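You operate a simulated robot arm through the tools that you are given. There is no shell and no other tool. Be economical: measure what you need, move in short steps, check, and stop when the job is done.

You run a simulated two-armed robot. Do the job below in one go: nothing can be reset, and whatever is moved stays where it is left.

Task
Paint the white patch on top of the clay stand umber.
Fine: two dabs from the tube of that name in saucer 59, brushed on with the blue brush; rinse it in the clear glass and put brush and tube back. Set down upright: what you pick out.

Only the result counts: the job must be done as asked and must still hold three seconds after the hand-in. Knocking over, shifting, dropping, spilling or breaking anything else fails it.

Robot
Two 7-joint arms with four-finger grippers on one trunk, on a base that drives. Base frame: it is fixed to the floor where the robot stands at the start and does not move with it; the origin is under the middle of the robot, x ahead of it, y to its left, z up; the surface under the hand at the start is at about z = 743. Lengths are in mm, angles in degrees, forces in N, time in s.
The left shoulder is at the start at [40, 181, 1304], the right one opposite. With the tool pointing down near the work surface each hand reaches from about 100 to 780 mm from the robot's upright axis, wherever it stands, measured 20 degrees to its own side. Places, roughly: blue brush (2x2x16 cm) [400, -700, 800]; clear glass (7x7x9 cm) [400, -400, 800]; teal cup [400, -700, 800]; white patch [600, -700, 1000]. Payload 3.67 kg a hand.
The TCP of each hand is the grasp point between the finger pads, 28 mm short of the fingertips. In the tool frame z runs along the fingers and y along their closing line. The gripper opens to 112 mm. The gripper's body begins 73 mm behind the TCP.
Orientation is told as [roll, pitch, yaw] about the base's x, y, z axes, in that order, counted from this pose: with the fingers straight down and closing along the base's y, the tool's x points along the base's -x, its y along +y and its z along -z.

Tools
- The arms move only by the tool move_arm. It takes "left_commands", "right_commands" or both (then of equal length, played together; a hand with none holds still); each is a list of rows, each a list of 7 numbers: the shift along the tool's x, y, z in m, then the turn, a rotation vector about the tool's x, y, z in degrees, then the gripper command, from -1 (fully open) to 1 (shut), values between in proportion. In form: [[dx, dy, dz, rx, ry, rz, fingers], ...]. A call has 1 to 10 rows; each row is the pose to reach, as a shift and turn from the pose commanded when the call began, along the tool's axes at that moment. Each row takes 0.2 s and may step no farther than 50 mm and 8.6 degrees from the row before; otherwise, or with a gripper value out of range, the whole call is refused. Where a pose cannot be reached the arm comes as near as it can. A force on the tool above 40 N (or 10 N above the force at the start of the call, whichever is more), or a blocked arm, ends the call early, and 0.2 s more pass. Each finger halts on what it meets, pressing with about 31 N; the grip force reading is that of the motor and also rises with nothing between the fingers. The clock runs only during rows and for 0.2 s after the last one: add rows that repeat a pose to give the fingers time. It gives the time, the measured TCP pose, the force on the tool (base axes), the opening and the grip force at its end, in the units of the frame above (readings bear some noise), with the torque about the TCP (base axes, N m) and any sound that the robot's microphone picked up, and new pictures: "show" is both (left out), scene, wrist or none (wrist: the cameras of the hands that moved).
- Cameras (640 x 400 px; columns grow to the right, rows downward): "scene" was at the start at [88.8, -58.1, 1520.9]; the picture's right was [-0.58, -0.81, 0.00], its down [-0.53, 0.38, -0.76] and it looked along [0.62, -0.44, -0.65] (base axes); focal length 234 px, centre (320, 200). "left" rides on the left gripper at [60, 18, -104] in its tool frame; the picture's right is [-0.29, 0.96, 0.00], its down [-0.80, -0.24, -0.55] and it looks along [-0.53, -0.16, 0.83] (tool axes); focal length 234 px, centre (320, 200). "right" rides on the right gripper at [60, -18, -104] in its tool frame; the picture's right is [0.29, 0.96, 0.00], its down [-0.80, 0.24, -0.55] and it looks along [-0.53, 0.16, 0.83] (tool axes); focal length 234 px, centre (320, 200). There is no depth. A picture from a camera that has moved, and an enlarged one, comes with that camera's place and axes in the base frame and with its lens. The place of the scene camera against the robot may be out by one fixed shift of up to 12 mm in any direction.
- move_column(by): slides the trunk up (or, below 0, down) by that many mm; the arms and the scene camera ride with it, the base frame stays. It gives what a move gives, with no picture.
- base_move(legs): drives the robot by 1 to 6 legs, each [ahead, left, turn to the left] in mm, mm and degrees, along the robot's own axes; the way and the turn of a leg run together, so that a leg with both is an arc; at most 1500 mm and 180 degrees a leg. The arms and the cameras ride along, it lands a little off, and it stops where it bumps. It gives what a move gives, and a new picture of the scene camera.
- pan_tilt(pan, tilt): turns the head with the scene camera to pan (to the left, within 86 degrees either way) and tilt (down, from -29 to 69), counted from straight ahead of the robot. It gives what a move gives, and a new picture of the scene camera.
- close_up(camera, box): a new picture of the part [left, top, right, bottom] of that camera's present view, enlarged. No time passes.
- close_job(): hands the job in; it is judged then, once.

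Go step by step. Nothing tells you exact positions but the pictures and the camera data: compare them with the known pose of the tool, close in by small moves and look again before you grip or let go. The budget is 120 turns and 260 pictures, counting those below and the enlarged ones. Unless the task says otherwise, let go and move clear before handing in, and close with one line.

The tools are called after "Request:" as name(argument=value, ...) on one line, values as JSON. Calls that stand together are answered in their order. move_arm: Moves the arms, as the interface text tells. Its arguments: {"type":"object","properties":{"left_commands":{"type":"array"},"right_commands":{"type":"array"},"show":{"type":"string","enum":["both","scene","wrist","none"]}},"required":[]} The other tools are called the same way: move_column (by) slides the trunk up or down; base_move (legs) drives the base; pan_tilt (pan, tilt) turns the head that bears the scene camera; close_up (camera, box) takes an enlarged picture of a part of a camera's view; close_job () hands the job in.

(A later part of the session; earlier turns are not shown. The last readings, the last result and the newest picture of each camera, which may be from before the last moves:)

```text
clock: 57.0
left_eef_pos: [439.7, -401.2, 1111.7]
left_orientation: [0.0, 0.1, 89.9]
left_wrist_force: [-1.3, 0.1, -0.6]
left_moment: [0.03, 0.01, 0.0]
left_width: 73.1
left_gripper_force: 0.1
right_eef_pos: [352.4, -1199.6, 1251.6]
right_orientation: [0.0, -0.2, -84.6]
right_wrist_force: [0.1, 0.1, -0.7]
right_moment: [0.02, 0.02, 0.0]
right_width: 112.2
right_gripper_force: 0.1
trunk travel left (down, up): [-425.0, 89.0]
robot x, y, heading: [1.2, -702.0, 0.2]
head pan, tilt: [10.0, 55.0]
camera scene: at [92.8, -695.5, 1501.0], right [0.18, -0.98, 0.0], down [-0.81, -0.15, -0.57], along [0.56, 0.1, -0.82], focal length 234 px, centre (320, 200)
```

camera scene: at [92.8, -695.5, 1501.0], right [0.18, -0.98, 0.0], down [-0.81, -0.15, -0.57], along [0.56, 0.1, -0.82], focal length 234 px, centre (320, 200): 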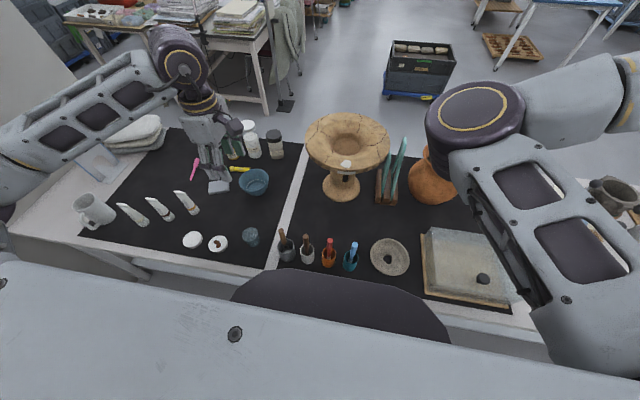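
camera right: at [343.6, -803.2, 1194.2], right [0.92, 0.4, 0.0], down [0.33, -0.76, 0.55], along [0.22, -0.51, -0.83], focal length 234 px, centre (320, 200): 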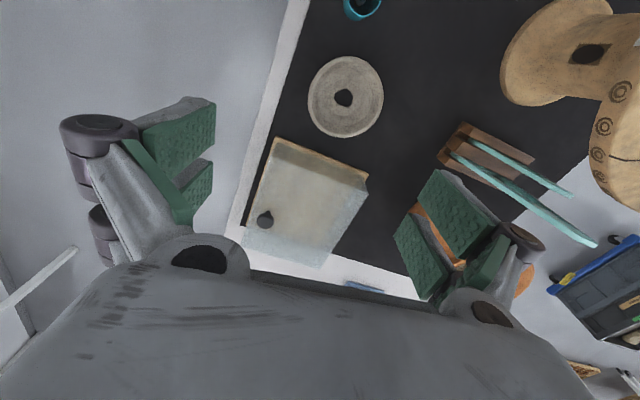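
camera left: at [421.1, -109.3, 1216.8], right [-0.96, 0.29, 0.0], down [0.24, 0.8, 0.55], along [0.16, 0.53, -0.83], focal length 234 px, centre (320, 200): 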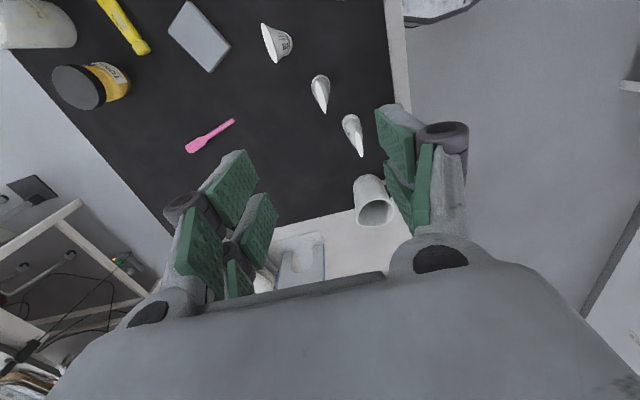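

Request:
close_up(camera="scene", box=[270, 225, 370, 285])

Request:
close_up(camera="scene", box=[290, 100, 410, 210])

```text
6.40 times, centred on (320, 255) of scene
camera zoom: at [92.8, -695.5, 1501.0], right [0.18, -0.98, 0.0], down [-0.81, -0.15, -0.57], along [0.56, 0.1, -0.82], focal length 1497 px, centre (320, -152)
```

zoom: 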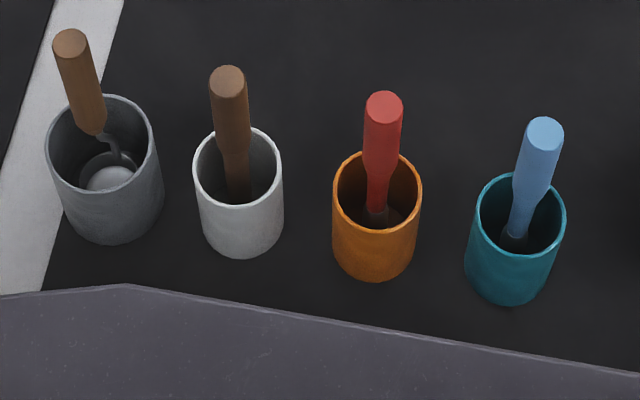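

```text
3.64 times, centred on (350, 155) of scene
camera zoom: at [92.8, -695.5, 1501.0], right [0.18, -0.98, 0.0], down [-0.81, -0.15, -0.57], along [0.56, 0.1, -0.82], focal length 850 px, centre (211, 364)
```

zoom: 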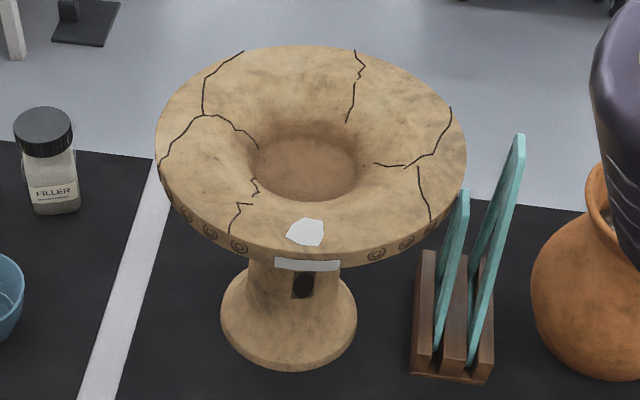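

The brush stands nearly upright in the teal cup at about (367, -743), top near z 905. I'll bring the left hand above it.

Request:
move_arm(left_commands=[[0.04, 0.008, 0, 0, 0, 0, -0.3], [0.08, 0.016, 0, 0, 0, 0, -0.3], [0.12, 0.024, 0, 0, 0, 0, -0.3], [0.16, 0.032, 0, 0, 0, 0, -0.3], [0.2, 0.04, 0, 0, 0, 0, -0.3], [0.24, 0.05, 0.01, 0, 0, 0, -0.3], [0.28, 0.06, 0.03, 0, 0, 0, -0.3], [0.32, 0.07, 0.05, 0, 0, 0, -0.3], [0.342, 0.073, 0.07, 0, 0, 0, -0.3], [0.342, 0.073, 0.07, 0, 0, 0, -0.3]], show="both")

Request:
close_up(camera="left", box=[250, 60, 410, 200])

```text
clock: 59.2
left_eef_pos: [365.4, -744.0, 1041.2]
left_orientation: [0.1, 0.1, 89.9]
left_wrist_force: [-0.9, 0.4, 0.0]
left_moment: [-0.04, 0.0, -0.02]
left_width: 72.7
left_gripper_force: 0.1
right_eef_pos: [352.2, -1199.3, 1251.2]
right_orientation: [0.0, -0.1, -84.8]
right_wrist_force: [0.3, 0.2, -0.5]
right_moment: [-0.05, -0.01, 0.02]
right_width: 112.1
right_gripper_force: 0.1
trunk travel left (down, up): [-425.0, 89.0]
robot x, y, heading: [2.7, -699.0, 0.4]
head pan, tilt: [10.0, 55.0]
camera scene: at [92.7, -695.4, 1501.0], right [0.18, -0.98, 0.0], down [-0.81, -0.15, -0.57], along [0.56, 0.1, -0.82], focal length 234 px, centre (320, 200)
camera left: at [348.1, -800.9, 1146.6], right [-0.96, 0.29, 0.0], down [0.24, 0.8, 0.55], along [0.16, 0.53, -0.83], focal length 234 px, centre (320, 200)
```

scene: 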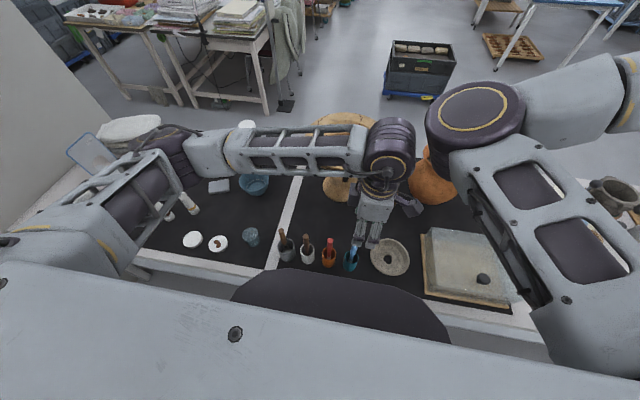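
left: 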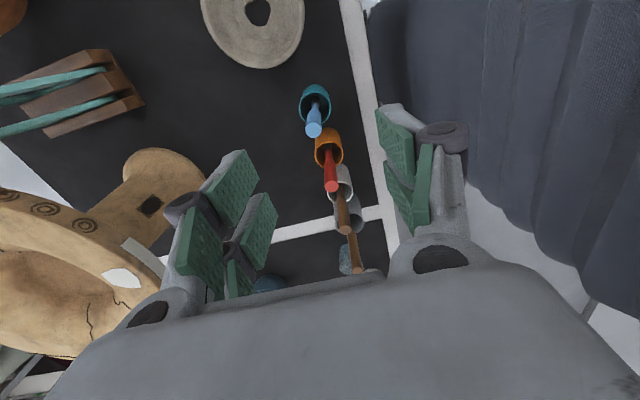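

```text
2.86 times, centred on (330, 130) of left
camera zoom: at [348.1, -800.9, 1146.6], right [-0.96, 0.29, 0.0], down [0.24, 0.8, 0.55], along [0.16, 0.53, -0.83], focal length 669 px, centre (291, 400)
```

zoom: 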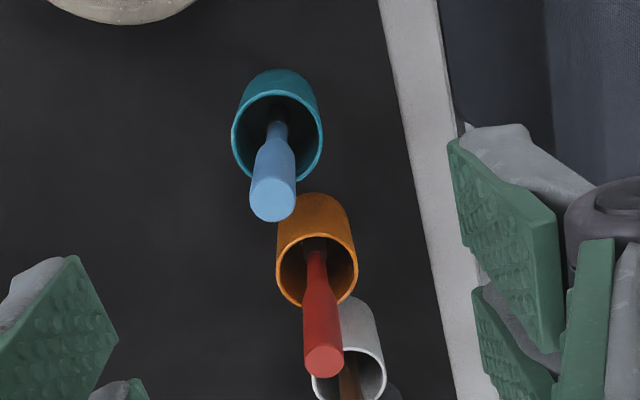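

Request:
move_arm(left_commands=[[-0.006, -0.005, 0.03, 0, 0, 0, -0.3], [-0.011, -0.0105, 0.06, 0, 0, 0, -0.3], [-0.011, -0.0105, 0.091, 0, 0, 0, -0.3], [-0.011, -0.0105, 0.091, 0, 0, 0, -0.3]], show="wrist")

Request:
close_up(camera="left", box=[250, 60, 410, 200])

Request:
close_up(camera="scene", box=[310, 190, 410, 280])

```text
clock: 60.2
left_eef_pos: [375.1, -730.7, 950.3]
left_orientation: [-0.1, 0.0, 89.8]
left_wrist_force: [-0.9, 0.1, 0.2]
left_moment: [0.0, 0.03, 0.03]
left_width: 72.8
left_gripper_force: 0.1
right_eef_pos: [352.4, -1200.1, 1250.2]
right_orientation: [0.0, 0.0, -84.7]
right_wrist_force: [-0.3, 0.2, -0.1]
right_moment: [0.01, 0.01, 0.0]
right_width: 112.2
right_gripper_force: 0.0
trunk travel left (down, up): [-425.0, 89.0]
robot x, y, heading: [0.2, -701.1, 0.1]
head pan, tilt: [10.0, 55.0]
camera left: at [358.1, -789.2, 1055.2], right [-0.96, 0.29, 0.0], down [0.24, 0.8, 0.55], along [0.16, 0.53, -0.83], focal length 234 px, centre (320, 200)
```

left: 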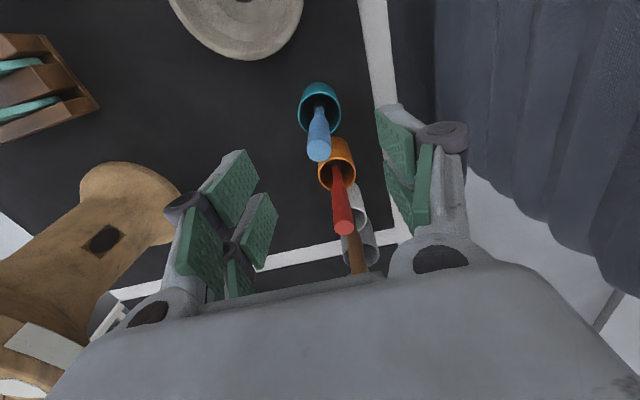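

```text
2.86 times, centred on (330, 130) of left
camera zoom: at [358.1, -789.2, 1055.2], right [-0.96, 0.29, 0.0], down [0.24, 0.8, 0.55], along [0.16, 0.53, -0.83], focal length 669 px, centre (291, 400)
```

zoom: 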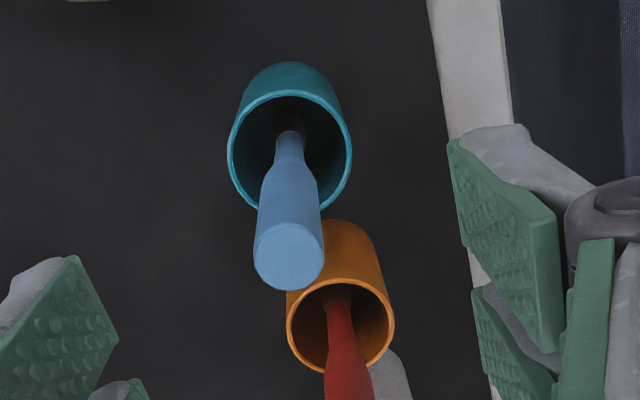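

```text
4.44 times, centred on (360, 235) of scene
camera zoom: at [92.7, -695.8, 1501.0], right [0.18, -0.98, 0.0], down [-0.81, -0.15, -0.57], along [0.56, 0.1, -0.82], focal length 1039 px, centre (142, 44)
```

zoom: 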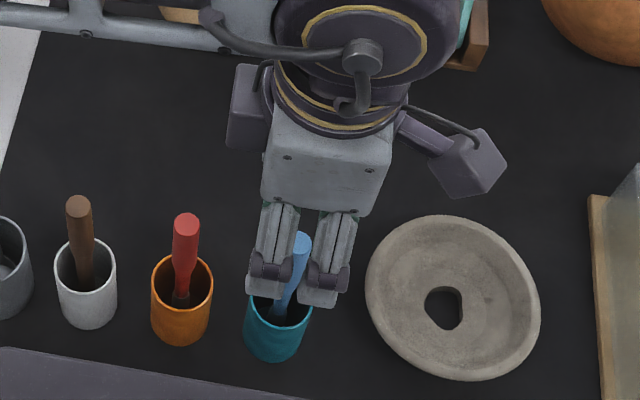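

Brush top is near (378, -726, ~895), leaning slightly to +y. I'll lower around it to z 875.

Request:
move_arm(left_commands=[[-0.003, -0.002, 0.02, 0, 0, 0, -0.3], [-0.003, -0.002, 0.045, 0, 0, 0, -0.3], [-0.003, -0.002, 0.065, 0, 0, 0, -0.3], [-0.003, -0.002, 0.075, 0, 0, 0, -0.3], [-0.003, -0.002, 0.075, 0, 0, 0, 0.2], [-0.003, -0.002, 0.075, 0, 0, 0, 0.3]], show="wrist")

Request:
close_up(camera="left", box=[240, 100, 400, 240])

Request:
close_up(camera="scene", box=[310, 210, 400, 280])

```text
clock: 61.6
left_eef_pos: [378.4, -728.8, 875.7]
left_orientation: [0.1, 0.0, 89.9]
left_wrist_force: [0.0, 0.5, 0.4]
left_moment: [0.01, -0.03, 0.0]
left_width: 39.3
left_gripper_force: 0.1
right_eef_pos: [352.4, -1200.1, 1250.2]
right_orientation: [0.0, -0.1, -84.7]
right_wrist_force: [0.1, -0.1, 0.6]
right_moment: [-0.04, -0.01, -0.01]
right_width: 111.9
right_gripper_force: 0.0
trunk travel left (down, up): [-425.0, 89.0]
robot x, y, heading: [1.2, -701.8, 0.2]
head pan, tilt: [10.0, 55.0]
camera left: at [360.8, -787.0, 980.8], right [-0.96, 0.29, 0.0], down [0.24, 0.8, 0.55], along [0.16, 0.53, -0.83], focal length 234 px, centre (320, 200)
```

left: 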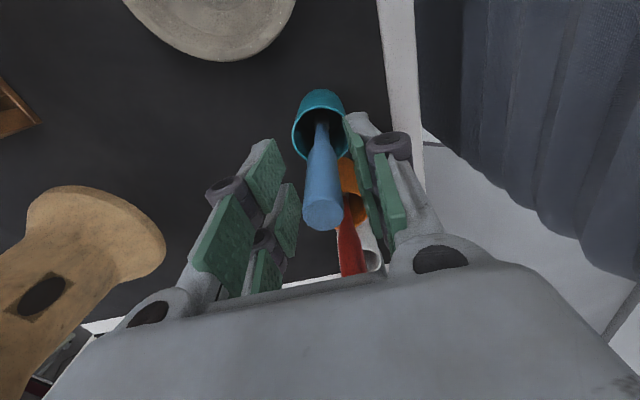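

```text
2.86 times, centred on (320, 170) of left
camera zoom: at [360.8, -787.0, 980.8], right [-0.96, 0.29, 0.0], down [0.24, 0.8, 0.55], along [0.16, 0.53, -0.83], focal length 669 px, centre (320, 286)
```

zoom: 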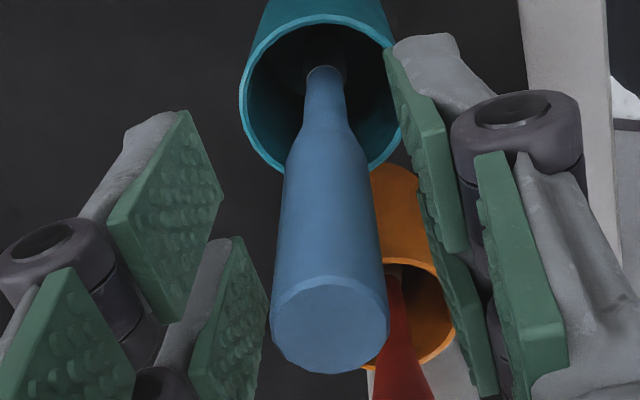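

```text
5.71 times, centred on (355, 245) of scene
camera zoom: at [92.8, -696.0, 1501.0], right [0.18, -0.98, 0.0], down [-0.81, -0.15, -0.57], along [0.56, 0.1, -0.82], focal length 1336 px, centre (120, -57)
```

zoom: 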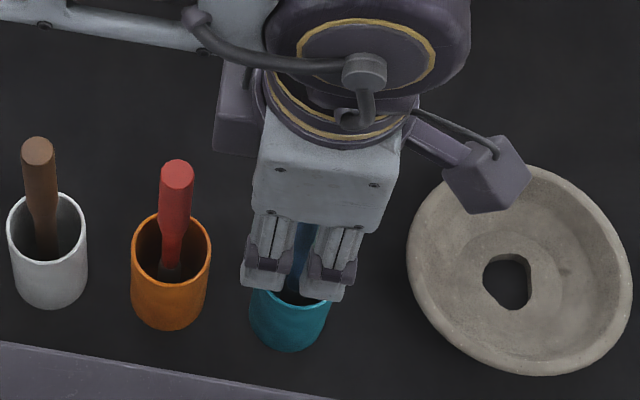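

The brush top is at about (376, -733, 906). I'll centre on it and close.

Request:
move_arm(left_commands=[[0.003, 0.001, 0, 0, 0, 0, 0.3], [0.006, 0.002, 0, 0, 0, 0, 0.5], [0.006, 0.002, 0, 0, 0, 0, 0.7], [0.006, 0.002, 0, 0, 0, 0, 1], [0.006, 0.002, 0, 0, 0, 0, 1]], show="wrist")

```text
clock: 62.8
left_eef_pos: [376.3, -735.8, 876.2]
left_orientation: [0.2, 0.0, 89.8]
left_wrist_force: [-0.9, 0.3, 0.0]
left_moment: [-0.04, 0.01, -0.02]
left_width: 11.3
left_gripper_force: 30.7
right_eef_pos: [351.3, -1200.9, 1251.1]
right_orientation: [0.0, -0.1, -84.6]
right_wrist_force: [-0.1, -0.2, -0.4]
right_moment: [-0.02, -0.01, -0.01]
right_width: 112.2
right_gripper_force: 0.0
trunk travel left (down, up): [-425.0, 89.0]
robot x, y, heading: [-0.6, -699.9, 0.3]
head pan, tilt: [10.0, 55.0]
camera left: at [358.8, -792.9, 980.8], right [-0.96, 0.29, 0.0], down [0.24, 0.8, 0.55], along [0.16, 0.53, -0.83], focal length 234 px, centre (320, 200)
```

left: 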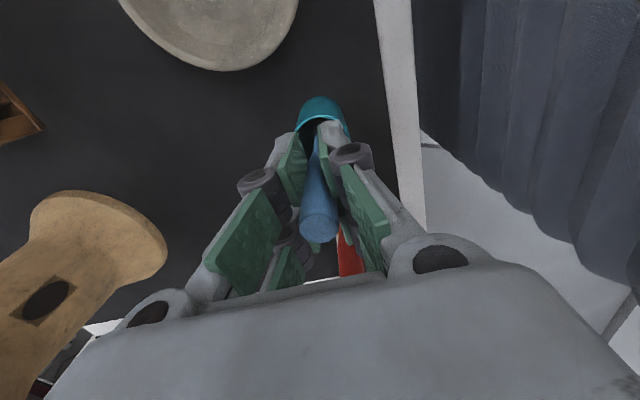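

Gripped firmly. I'll lift straight up.

Request:
move_arm(left_commands=[[0, 0, -0.015, 0, 0, 0, 1], [0, 0, -0.04, 0, 0, 0, 1], [0, 0, -0.07, 0, 0, 0, 1], [0, 0, -0.1, 0, 0, 0, 1], [0, 0, -0.125, 0, 0, 0, 1], [0, 0, -0.15, 0, 0, 0, 1], [0, 0, -0.15, 0, 0, 0, 1]], show="both")

Request:
close_up(camera="scene", box=[310, 180, 410, 280])

Request:
close_up(camera="left", box=[240, 80, 400, 260])

```text
clock: 64.4
left_eef_pos: [376.9, -734.6, 1025.3]
left_orientation: [0.1, 0.1, 89.7]
left_wrist_force: [-0.3, 0.5, -0.8]
left_moment: [-0.01, 0.01, 0.02]
left_width: 10.9
left_gripper_force: 31.1
right_eef_pos: [351.1, -1200.1, 1251.2]
right_orientation: [0.0, -0.1, -84.6]
right_wrist_force: [0.5, -0.1, 0.2]
right_moment: [0.03, 0.01, 0.04]
right_width: 111.8
right_gripper_force: 0.1
trunk travel left (down, up): [-425.0, 89.0]
robot x, y, heading: [2.8, -700.7, 0.1]
head pan, tilt: [10.0, 55.0]
camera scene: at [92.9, -696.0, 1500.9], right [0.18, -0.98, 0.0], down [-0.81, -0.15, -0.57], along [0.56, 0.1, -0.82], focal length 234 px, centre (320, 200)
camera left: at [358.9, -793.0, 1130.5], right [-0.96, 0.29, 0.0], down [0.24, 0.8, 0.55], along [0.16, 0.53, -0.83], focal length 234 px, centre (320, 200)
```

scene: 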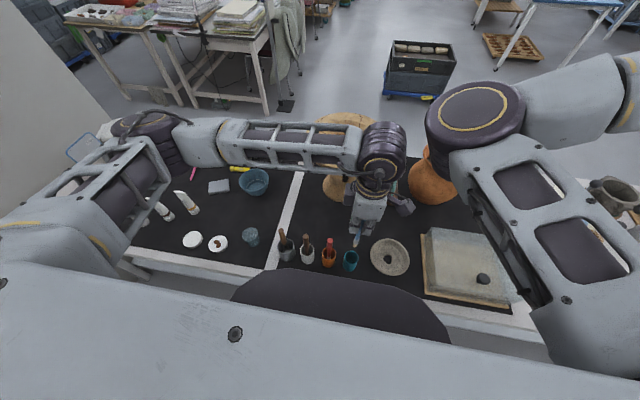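
left: 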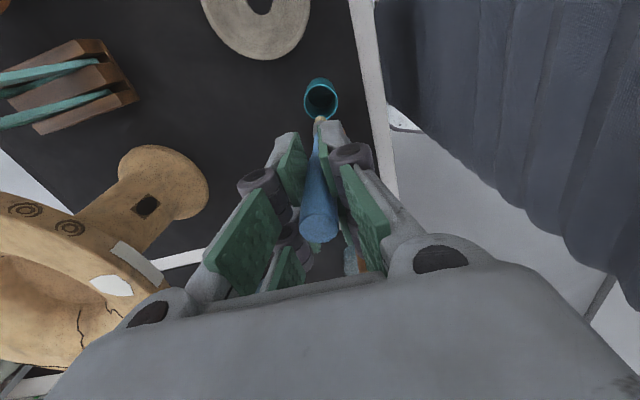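

```text
4.00 times, centred on (360, 230) of scene
camera zoom: at [92.9, -696.0, 1500.9], right [0.18, -0.98, 0.0], down [-0.81, -0.15, -0.57], along [0.56, 0.1, -0.82], focal length 936 px, centre (160, 80)
```

zoom: 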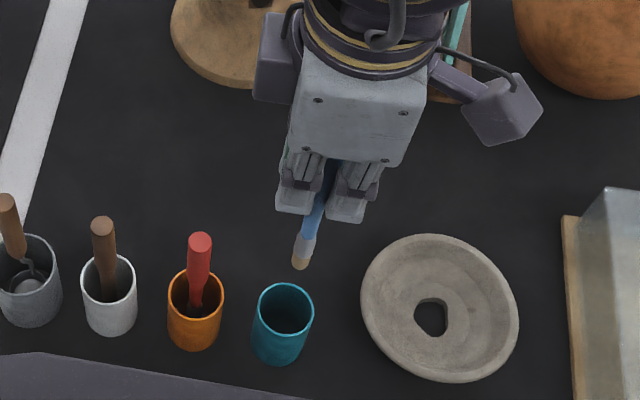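

```text
2.22 times, centred on (320, 170) of left
camera zoom: at [358.9, -793.0, 1130.5], right [-0.96, 0.29, 0.0], down [0.24, 0.8, 0.55], along [0.16, 0.53, -0.83], focal length 520 px, centre (320, 267)
```

zoom: 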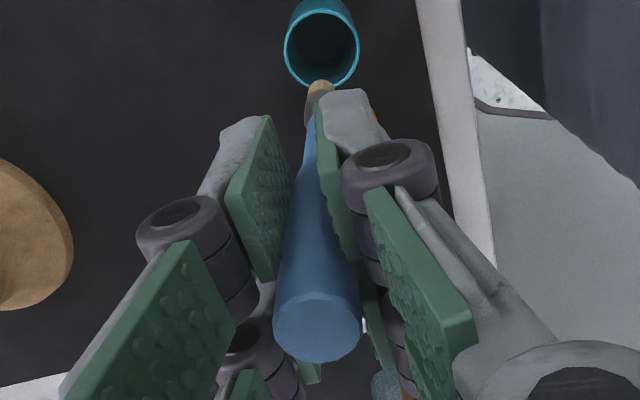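

The brush is out and hangs straight, its tip about 128 mm below the TCP. I'll raise it and carry it toward saucer 59, well above the other brushes.

Request:
move_arm(left_commands=[[0, 0, -0.03, 0, 0, 0, 1], [0, 0, -0.06, 0, 0, 0, 1], [-0.04, 0, -0.07, 0, 0, 0, 1], [-0.085, 0.0, -0.07, 0, 0, 0, 1], [-0.13, 0.0, -0.07, 0, 0, 0, 1], [-0.175, 0.0, -0.07, 0, 0, 0, 1], [-0.22, 0.0, -0.07, 0, 0, 0, 1], [-0.265, 0.005, -0.07, 0, 0, 0, 1], [-0.31, 0.01, -0.07, 0, 0, 0, 1], [-0.355, 0.01, -0.07, 0, 0, 0, 1]], show="none")

Request:
move_arm(left_commands=[[-0.045, 0, 0, 0, 0, 0, 1], [-0.09, 0, 0.01, 0, 0, 0, 1], [-0.1, 0, 0.05, 0, 0, 0, 1], [-0.1, 0, 0.09, 0, 0, 0, 1], [-0.1, 0, 0.13, 0, 0, 0, 1], [-0.1, 0, 0.13, 0, 0, 0, 1]], show="both")

Request:
close_up(camera="scene", box=[170, 190, 270, 260])

Request:
close_up(camera="left", box=[240, 60, 400, 200])

```text
clock: 66.6
left_eef_pos: [367.2, -379.4, 1096.6]
left_orientation: [0.1, 0.2, 89.7]
left_wrist_force: [-0.1, -0.5, -0.6]
left_moment: [0.0, -0.03, 0.02]
left_width: 11.1
left_gripper_force: 30.7
right_eef_pos: [350.7, -1200.3, 1252.3]
right_orientation: [0.1, -0.1, -84.8]
right_wrist_force: [-0.7, 0.6, -0.4]
right_moment: [-0.02, -0.02, -0.02]
right_width: 111.9
right_gripper_force: 0.0
trunk travel left (down, up): [-425.0, 89.0]
robot x, y, heading: [0.3, -698.6, 0.3]
head pan, tilt: [10.0, 55.0]
```

```text
clock: 68.0
left_eef_pos: [368.1, -280.8, 964.0]
left_orientation: [0.2, 0.1, 89.9]
left_wrist_force: [0.1, -0.3, -0.7]
left_moment: [0.0, -0.02, 0.03]
left_width: 11.0
left_gripper_force: 30.9
right_eef_pos: [352.4, -1200.7, 1250.8]
right_orientation: [0.0, -0.1, -84.7]
right_wrist_force: [-0.3, -0.1, -0.1]
right_moment: [0.0, 0.0, 0.02]
right_width: 111.9
right_gripper_force: 0.1
trunk travel left (down, up): [-425.0, 89.0]
robot x, y, heading: [0.9, -696.5, 0.0]
head pan, tilt: [10.0, 55.0]
camera scene: at [92.8, -696.4, 1501.0], right [0.18, -0.98, 0.0], down [-0.81, -0.15, -0.57], along [0.56, 0.1, -0.82], focal length 234 px, centre (320, 200)
camera left: at [349.6, -338.2, 1069.9], right [-0.96, 0.29, 0.0], down [0.24, 0.8, 0.55], along [0.16, 0.53, -0.83], focal length 234 px, centre (320, 200)
```

scene: 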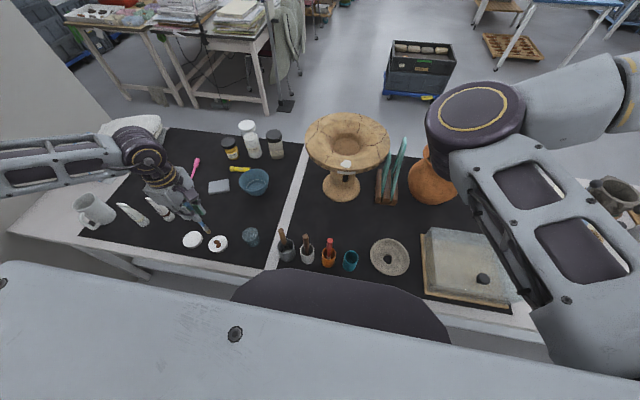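
left: 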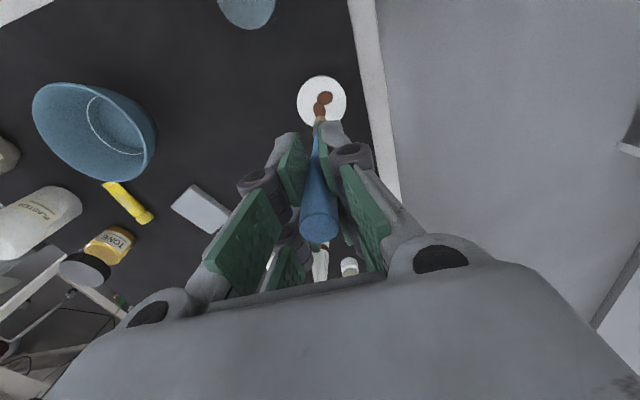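

```text
5.71 times, centred on (220, 225) of scene
camera zoom: at [92.8, -696.4, 1501.0], right [0.18, -0.98, 0.0], down [-0.81, -0.15, -0.57], along [0.56, 0.1, -0.82], focal length 1336 px, centre (891, 57)
```

zoom: 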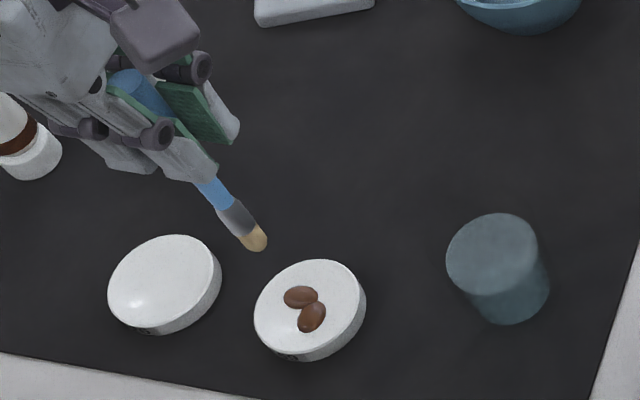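

```text
2.86 times, centred on (320, 130) of left
camera zoom: at [349.6, -338.2, 1069.9], right [-0.96, 0.29, 0.0], down [0.24, 0.8, 0.55], along [0.16, 0.53, -0.83], focal length 669 px, centre (320, 400)
```

zoom: 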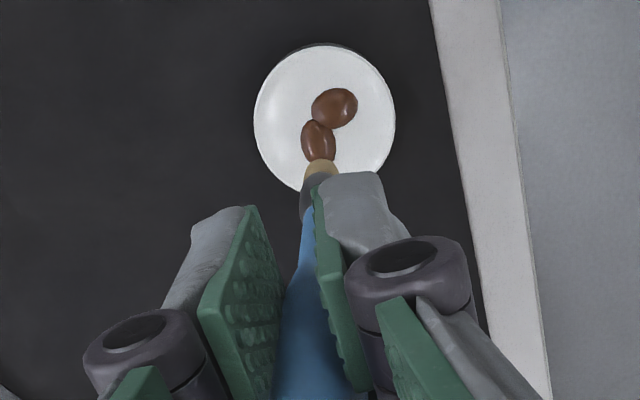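

The tip lines up with the saucer. I'll lower it onto the dabs at about (365, -279).

Request:
move_arm(left_commands=[[-0.002, 0.003, 0.03, 0, 0, 0, 1], [-0.002, 0.003, 0.06, 0, 0, 0, 1], [-0.002, 0.003, 0.07, 0, 0, 0, 1], [-0.002, 0.003, 0.074, 0, 0, 0, 1], [-0.002, 0.003, 0.074, 0, 0, 0, 1]], show="wrist")

Request:
close_up(camera="scene", box=[190, 210, 260, 260])

```text
clock: 69.2
left_eef_pos: [364.8, -277.6, 891.3]
left_orientation: [0.1, 0.0, 89.8]
left_wrist_force: [0.6, -0.6, 0.0]
left_moment: [-0.01, 0.01, 0.0]
left_width: 10.8
left_gripper_force: 31.3
right_eef_pos: [350.7, -1200.0, 1252.1]
right_orientation: [0.0, 0.0, -84.6]
right_wrist_force: [-0.7, 0.0, -0.8]
right_moment: [0.02, 0.04, 0.02]
right_width: 111.9
right_gripper_force: 0.1
trunk travel left (down, up): [-425.0, 89.0]
robot x, y, heading: [-0.6, -702.6, 0.3]
head pan, tilt: [10.0, 55.0]
camera left: at [347.0, -335.5, 996.1], right [-0.96, 0.29, 0.0], down [0.24, 0.8, 0.55], along [0.16, 0.53, -0.83], focal length 234 px, centre (320, 200)
```

left: 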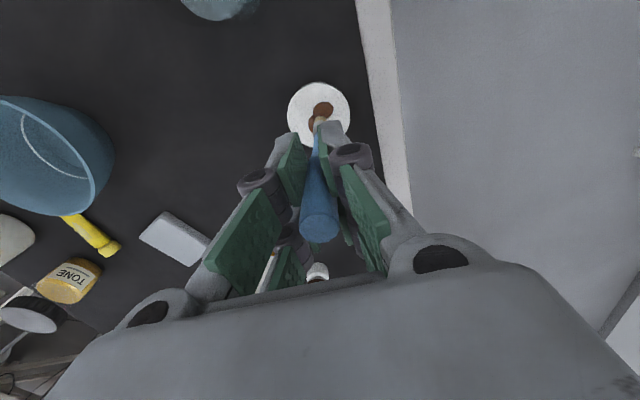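

```text
8.00 times, centred on (225, 235) of scene
camera zoom: at [92.7, -695.8, 1501.0], right [0.18, -0.98, 0.0], down [-0.81, -0.15, -0.57], along [0.56, 0.1, -0.82], focal length 1871 px, centre (1080, -80)
```

zoom: 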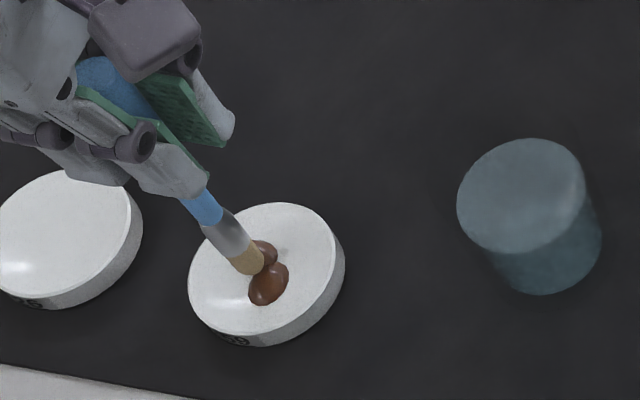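

Request:
move_arm(left_commands=[[0, 0, 0.003, 0, 0, 0, 1], [0, 0, 0.005, 0, 0, 0, 1], [0.003, 0.002, 0.005, 0, 0, 0, 1], [0.006, 0.004, 0.005, 0, 0, 0, 1], [0, 0, 0.005, 0, 0, 0, 1], [-0.004, -0.004, 0.005, 0, 0, 0, 1], [0, 0, 0.005, 0, 0, 0, 1]], show="wrist")

Request:
close_up(camera="scene", box=[190, 210, 260, 260])

```text
clock: 70.8
left_eef_pos: [364.7, -277.3, 886.3]
left_orientation: [0.1, 0.0, 89.9]
left_wrist_force: [0.5, 0.8, -0.2]
left_moment: [0.01, -0.03, 0.01]
left_width: 10.8
left_gripper_force: 31.2
right_eef_pos: [350.7, -1201.8, 1251.5]
right_orientation: [0.0, -0.2, -84.7]
right_wrist_force: [0.6, -0.5, -0.3]
right_moment: [0.03, -0.01, 0.02]
right_width: 111.9
right_gripper_force: 0.1
trunk travel left (down, up): [-425.0, 89.0]
robot x, y, heading: [4.3, -701.3, 0.3]
head pan, tilt: [10.0, 55.0]
camera left: at [346.9, -336.0, 991.6], right [-0.96, 0.29, 0.0], down [0.24, 0.8, 0.55], along [0.16, 0.53, -0.83], focal length 234 px, centre (320, 200)
```

left: 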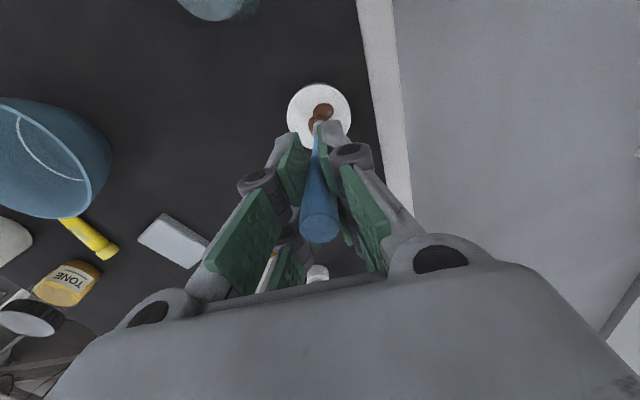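

```text
8.00 times, centred on (225, 235) of scene
camera zoom: at [92.5, -696.1, 1501.0], right [0.18, -0.98, 0.0], down [-0.81, -0.15, -0.57], along [0.56, 0.1, -0.82], focal length 1871 px, centre (1080, -80)
```

zoom: 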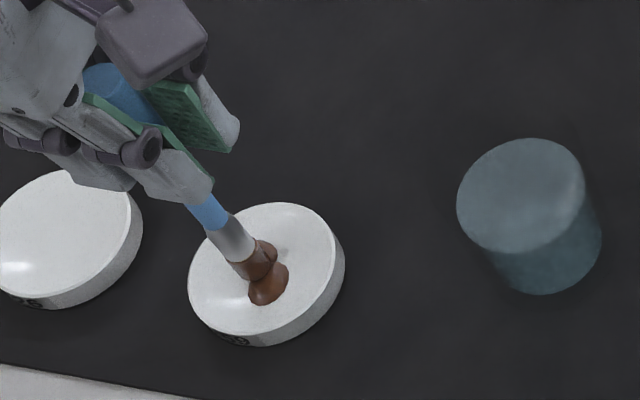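

The bristles are loaded with umber. I'll lift and carry the brush toward the patch at about (582, -676, 1003).

Request:
move_arm(left_commands=[[0, 0, -0.02, 0, 0, 0, 1], [0, 0, -0.06, 0, 0, 0, 1], [0, 0, -0.11, 0, 0, 0, 1], [0, 0, -0.16, 0, 0, 0, 1], [0, 0, -0.21, 0, 0, 0, 1], [0, 0, -0.26, 0, 0, 0, 1], [0, 0, -0.3, 0, 0, 0, 1], [0.035, -0.019, -0.3, 0, 0, 0, 1], [0.075, -0.041, -0.3, 0, 0, 0, 1], [0.115, -0.062, -0.3, 0, 0, 0, 1]], show="none")

Request:
move_arm(left_commands=[[0.04, -0.022, 0, 0, 0, 0, 1], [0.08, -0.044, 0, 0, 0, 0, 1], [0.12, -0.066, 0, 0, 0, 0, 1], [0.16, -0.088, 0, 0, 0, 0, 1], [0.2, -0.11, 0, 0, 0, 0, 1], [0.24, -0.13, 0, 0, 0, 0, 1], [0.27, -0.148, 0, 0, 0, 0, 1], [0.28, -0.15, 0, 0, 0, 0, 1]], show="both")

Request:
close_up(camera="scene", box=[280, 90, 420, 200])

Request:
close_up(camera="left", box=[240, 60, 400, 200])

```text
clock: 73.2
left_eef_pos: [438.9, -391.2, 1217.8]
left_orientation: [-4.6, 0.3, 89.8]
left_wrist_force: [0.7, 0.4, -1.4]
left_moment: [-0.02, 0.06, -0.01]
left_width: 11.0
left_gripper_force: 31.1
right_eef_pos: [355.4, -1197.4, 1251.2]
right_orientation: [-0.1, -0.3, -84.7]
right_wrist_force: [0.2, 1.5, 1.4]
right_moment: [-0.09, 0.06, 0.01]
right_width: 112.1
right_gripper_force: 0.0
trunk travel left (down, up): [-425.0, 89.0]
robot x, y, heading: [1.2, -701.7, 0.3]
head pan, tilt: [10.0, 55.0]
stopped in row 10 (left hand): the arm was blocked; the commanded pose is now the measured one
```

```text
clock: 75.0
left_eef_pos: [551.2, -619.8, 1228.8]
left_orientation: [-4.8, 0.1, 89.9]
left_wrist_force: [0.4, 0.4, -0.1]
left_moment: [0.04, -0.01, 0.01]
left_width: 10.8
left_gripper_force: 30.8
left hand out of reach, approached as far as the arm can: row 6, 7, 8
right_eef_pos: [350.3, -1199.7, 1250.9]
right_orientation: [0.0, -0.1, -84.8]
right_wrist_force: [0.1, -0.5, 0.6]
right_moment: [0.0, -0.04, 0.03]
right_width: 112.0
right_gripper_force: 0.1
trunk travel left (down, up): [-425.0, 89.0]
robot x, y, heading: [3.8, -699.8, -0.0]
head pan, tilt: [10.0, 55.0]
camera scene: at [92.1, -695.8, 1501.0], right [0.18, -0.98, 0.0], down [-0.81, -0.15, -0.57], along [0.56, 0.1, -0.82], focal length 234 px, centre (320, 200)
camera left: at [524.3, -677.9, 1332.0], right [-0.95, 0.29, -0.08], down [0.19, 0.8, 0.57], along [0.23, 0.53, -0.82], focal length 234 px, centre (320, 200)
```

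scene: 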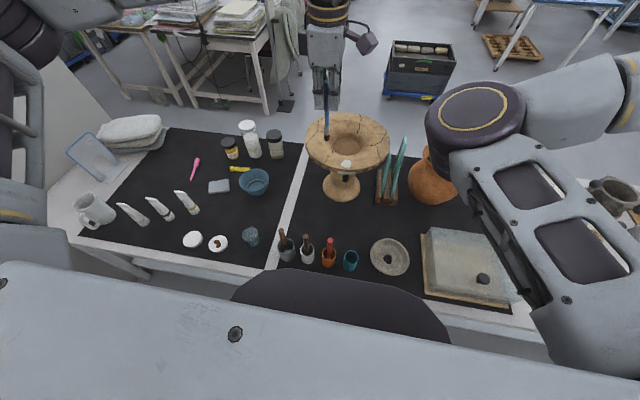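
left: 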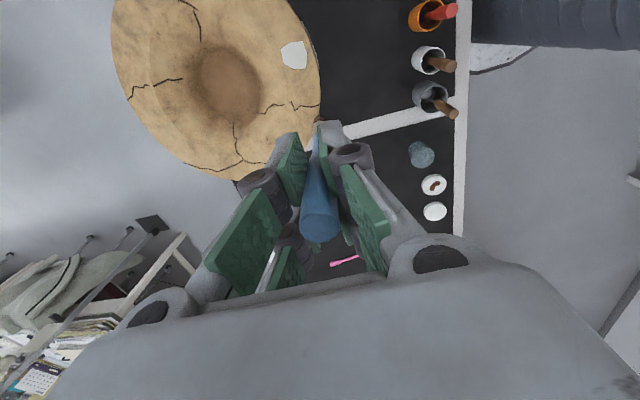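

```text
3.64 times, centred on (350, 145) of scene
camera zoom: at [92.1, -695.8, 1501.0], right [0.18, -0.98, 0.0], down [-0.81, -0.15, -0.57], along [0.56, 0.1, -0.82], focal length 850 px, centre (211, 400)
```

zoom: 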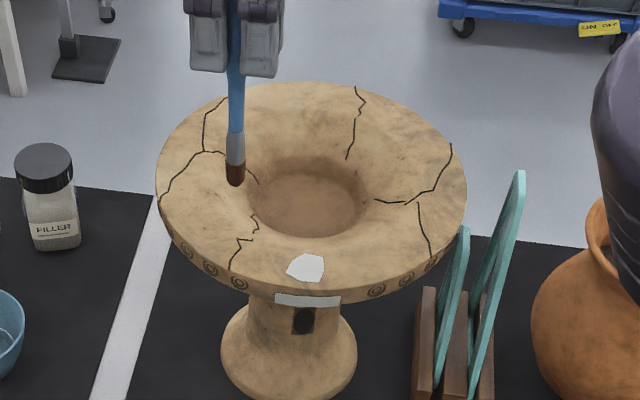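

```text
2.86 times, centred on (320, 130) of left
camera zoom: at [524.3, -677.9, 1332.0], right [-0.95, 0.29, -0.08], down [0.19, 0.8, 0.57], along [0.23, 0.53, -0.82], focal length 669 px, centre (320, 400)
```

zoom: 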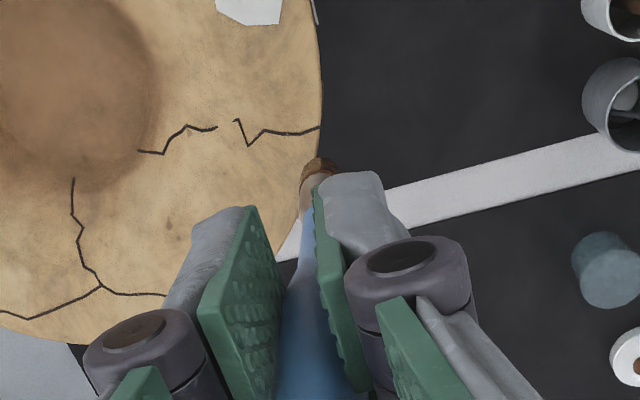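

Patch is at about (585, -677). I'll straighten the tool and move the tip above it.

Request:
move_arm(left_commands=[[0.0, 0.0, 0.025, -2, 0, 0, 1], [0.02, -0.01, 0.048, -4.8, 0, 0, 1], [0.04, -0.02, 0.048, -4.8, 0, 0, 1], [0.057, -0.03, 0.048, -4.8, 0, 0, 1], [0.057, -0.03, 0.048, -4.8, 0, 0, 1]], show="both")

Request:
close_up(camera="scene", box=[280, 90, 420, 200])

Request:
close_up(camera="left", box=[240, 60, 400, 200])

```text
clock: 76.2
left_eef_pos: [545.6, -613.0, 1183.6]
left_orientation: [0.0, 0.1, 89.8]
left_wrist_force: [0.3, -0.5, -0.3]
left_moment: [-0.01, 0.0, -0.04]
left_width: 11.1
left_gripper_force: 31.4
left hand out of reach, approached as far as the arm can: row 1, 2, 3, 4, 5
right_eef_pos: [350.0, -1200.5, 1251.6]
right_orientation: [0.0, -0.1, -84.8]
right_wrist_force: [0.1, -0.3, -0.2]
right_moment: [0.01, -0.04, -0.01]
right_width: 111.9
right_gripper_force: 0.1
trunk travel left (down, up): [-425.0, 89.0]
robot x, y, heading: [1.8, -697.7, 0.2]
head pan, tilt: [10.0, 55.0]
camera scene: at [92.3, -696.1, 1501.0], right [0.18, -0.98, 0.0], down [-0.81, -0.15, -0.57], along [0.56, 0.1, -0.82], focal length 234 px, centre (320, 200)
camera left: at [528.2, -670.4, 1289.6], right [-0.96, 0.29, 0.0], down [0.24, 0.8, 0.55], along [0.16, 0.53, -0.83], focal length 234 px, centre (320, 200)
```

scene: 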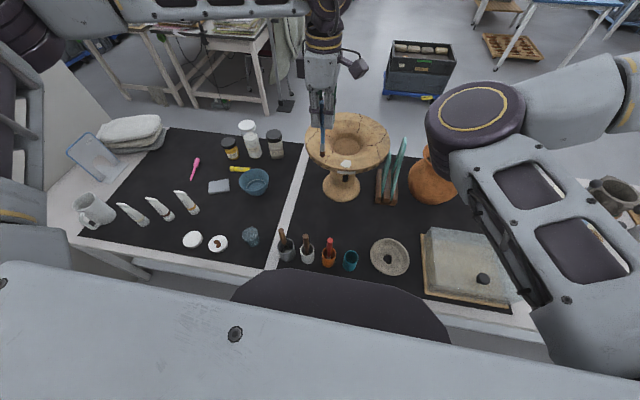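
left: 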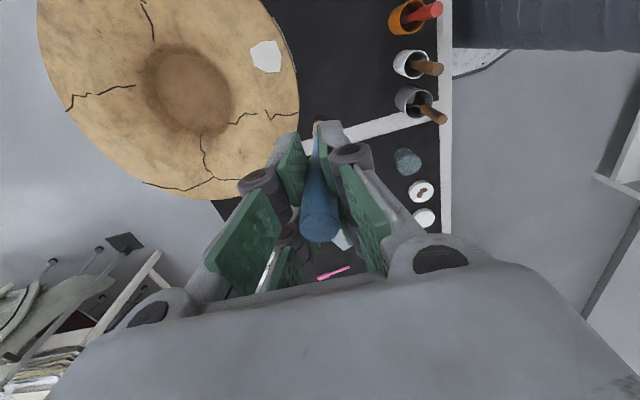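

```text
3.64 times, centred on (350, 145) of scene
camera zoom: at [92.3, -696.1, 1501.0], right [0.18, -0.98, 0.0], down [-0.81, -0.15, -0.57], along [0.56, 0.1, -0.82], focal length 850 px, centre (211, 400)
```

zoom: 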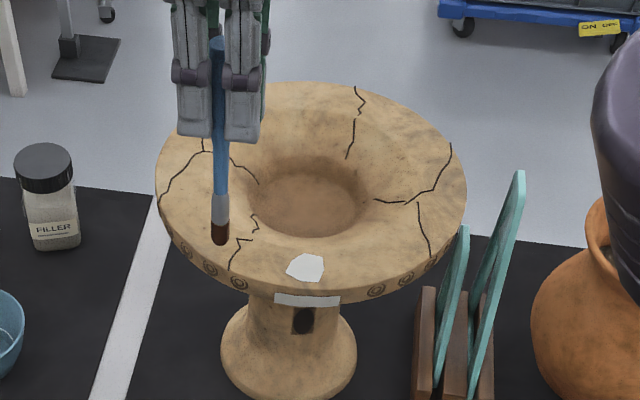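

```text
2.86 times, centred on (320, 130) of left
camera zoom: at [528.2, -670.4, 1289.6], right [-0.96, 0.29, 0.0], down [0.24, 0.8, 0.55], along [0.16, 0.53, -0.83], focal length 669 px, centre (320, 400)
```

zoom: 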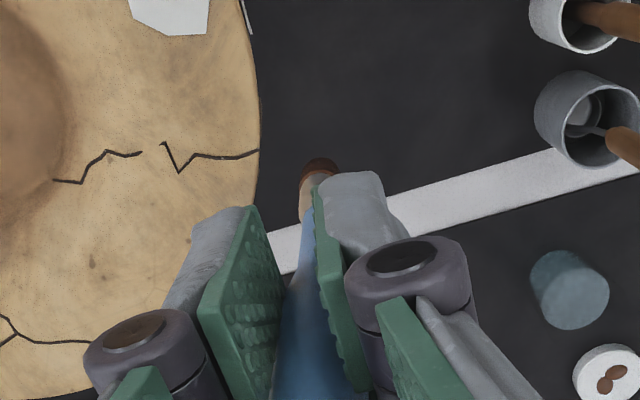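

The arm is at its inner limit; I'll shift the base 160 mm farther right so that the patch lies more to the left arm's side.

Request:
base_move(legs=[[0, -160, 0]])

```text
clock: 77.6
left_eef_pos: [548.0, -768.9, 1183.8]
left_orientation: [0.0, 0.2, 89.8]
left_wrist_force: [1.3, 0.3, -1.2]
left_moment: [-0.02, 0.01, 0.01]
left_width: 10.9
left_gripper_force: 31.0
right_eef_pos: [352.1, -1357.4, 1251.9]
right_orientation: [0.0, -0.3, -84.7]
right_wrist_force: [0.4, 0.2, 0.3]
right_moment: [-0.02, 0.01, 0.04]
right_width: 111.9
right_gripper_force: 0.0
trunk travel left (down, up): [-425.0, 89.0]
robot x, y, heading: [2.9, -859.0, 0.3]
head pan, tilt: [10.0, 55.0]
camera scene: at [93.0, -853.0, 1500.9], right [0.18, -0.98, 0.0], down [-0.81, -0.15, -0.57], along [0.56, 0.1, -0.82], focal length 234 px, centre (320, 200)
```

scene: 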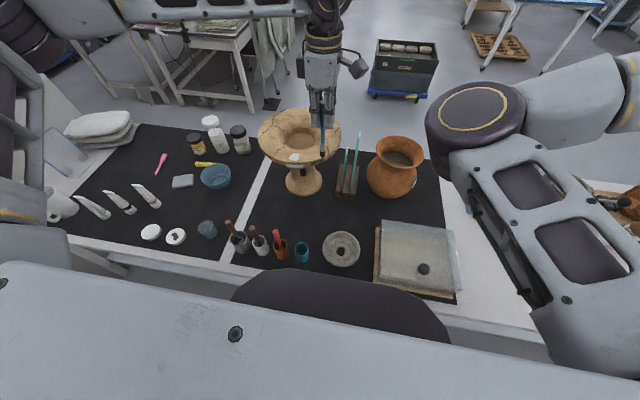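

Request:
move_arm(left_commands=[[-0.025, -0.008, 0, 0, 0, 0, 1], [-0.06, -0.02, 0, 0, 0, 0, 1], [-0.085, -0.032, 0, 0, 0, 0, 1], [-0.092, -0.037, 0, 0, 0, 0, 1], [-0.092, -0.037, 0, 0, 0, 0, 1]], show="both")

Request:
close_up(camera="scene", box=[240, 90, 380, 200])

Request:
close_up(camera="left", box=[240, 60, 400, 200])

```text
clock: 78.8
left_eef_pos: [583.1, -679.7, 1184.0]
left_orientation: [0.0, 0.0, 89.9]
left_wrist_force: [-1.1, 0.2, 0.7]
left_moment: [-0.03, 0.01, -0.03]
left_width: 10.9
left_gripper_force: 30.9
right_eef_pos: [351.9, -1360.7, 1251.5]
right_orientation: [0.1, -0.1, -84.7]
right_wrist_force: [-0.6, -0.2, 0.0]
right_moment: [-0.05, 0.03, 0.0]
right_width: 111.8
right_gripper_force: 0.0
trunk travel left (down, up): [-425.0, 89.0]
robot x, y, heading: [1.8, -856.4, 0.5]
head pan, tilt: [10.0, 55.0]
camera scene: at [92.9, -855.2, 1501.0], right [0.18, -0.98, 0.0], down [-0.81, -0.15, -0.57], along [0.56, 0.1, -0.82], focal length 234 px, centre (320, 200)
camera left: at [566.3, -737.2, 1289.2], right [-0.96, 0.29, 0.0], down [0.24, 0.8, 0.55], along [0.16, 0.53, -0.83], focal length 234 px, centre (320, 200)
```

scene: 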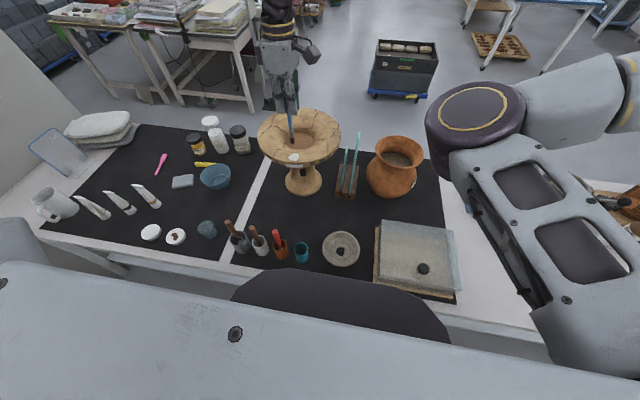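
left: 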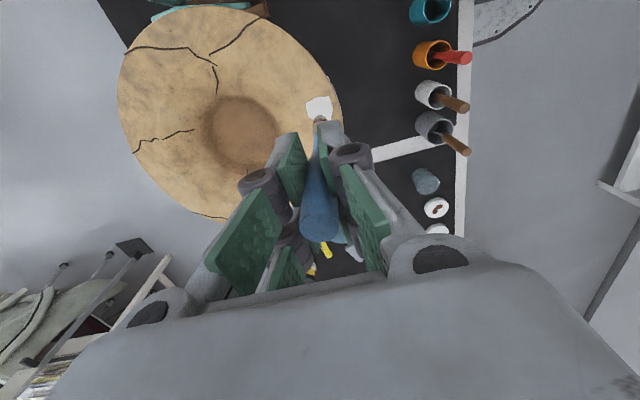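

```text
3.64 times, centred on (310, 145) of scene
camera zoom: at [92.9, -855.2, 1501.0], right [0.18, -0.98, 0.0], down [-0.81, -0.15, -0.57], along [0.56, 0.1, -0.82], focal length 850 px, centre (356, 400)
```

zoom: 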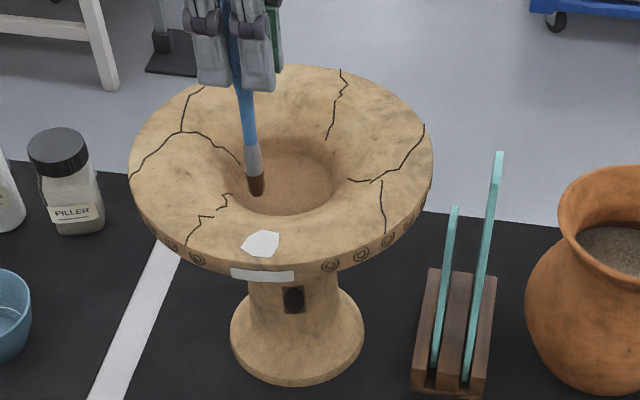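

```text
2.86 times, centred on (320, 130) of left
camera zoom: at [566.3, -737.2, 1289.2], right [-0.96, 0.29, 0.0], down [0.24, 0.8, 0.55], along [0.16, 0.53, -0.83], focal length 669 px, centre (320, 400)
```

zoom: 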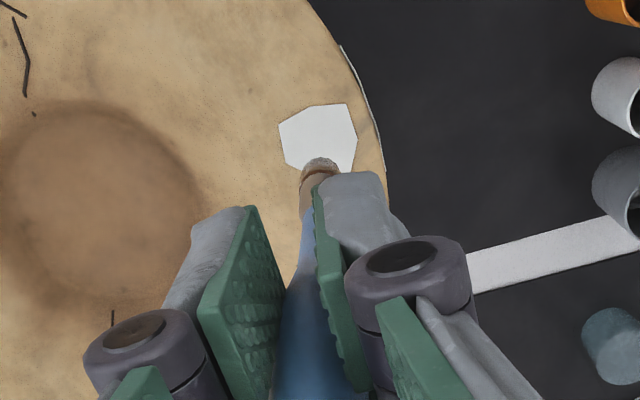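

The tip is right above the patch. I'll lower to just above it.

Request:
move_arm(left_commands=[[0, -0.001, 0.02, 0, 0, 0, 1], [0, -0.001, 0.038, 0, 0, 0, 1], [0, -0.001, 0.046, 0, 0, 0, 1], [0, -0.001, 0.046, 0, 0, 0, 1]], show="none")

Request:
close_up(camera="scene", box=[260, 120, 340, 180])

Request:
close_up(camera="left", box=[270, 70, 380, 150])

```text
clock: 79.8
left_eef_pos: [585.0, -680.7, 1137.8]
left_orientation: [-0.1, 0.1, 89.9]
left_wrist_force: [-0.2, -0.5, 0.6]
left_moment: [0.0, -0.01, -0.02]
left_width: 10.8
left_gripper_force: 31.6
right_eef_pos: [352.5, -1360.2, 1250.6]
right_orientation: [0.0, 0.0, -84.8]
right_wrist_force: [0.3, -0.1, -0.3]
right_moment: [0.02, -0.01, 0.02]
right_width: 112.2
right_gripper_force: 0.1
trunk travel left (down, up): [-425.0, 89.0]
robot x, y, heading: [3.1, -865.1, 0.2]
head pan, tilt: [10.0, 55.0]
```

```text
6.67 times, centred on (300, 150) of scene
camera zoom: at [93.0, -855.6, 1501.0], right [0.18, -0.98, 0.0], down [-0.81, -0.15, -0.57], along [0.56, 0.1, -0.82], focal length 1559 px, centre (453, 533)
```

zoom: 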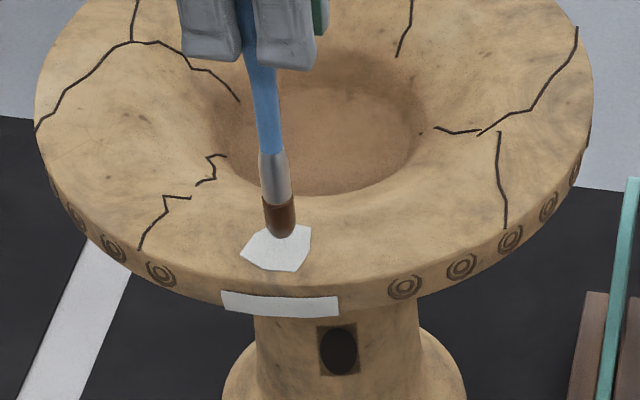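

```text
5.00 times, centred on (325, 110) of left
camera zoom: at [567.4, -737.7, 1243.3], right [-0.96, 0.29, 0.0], down [0.24, 0.8, 0.55], along [0.16, 0.53, -0.83], focal length 1171 px, centre (295, 650)
```

zoom: 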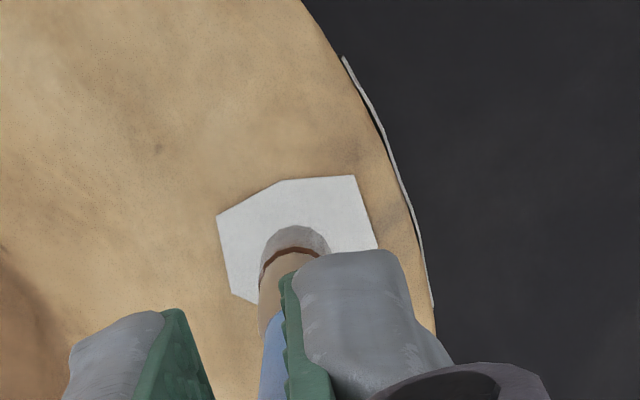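

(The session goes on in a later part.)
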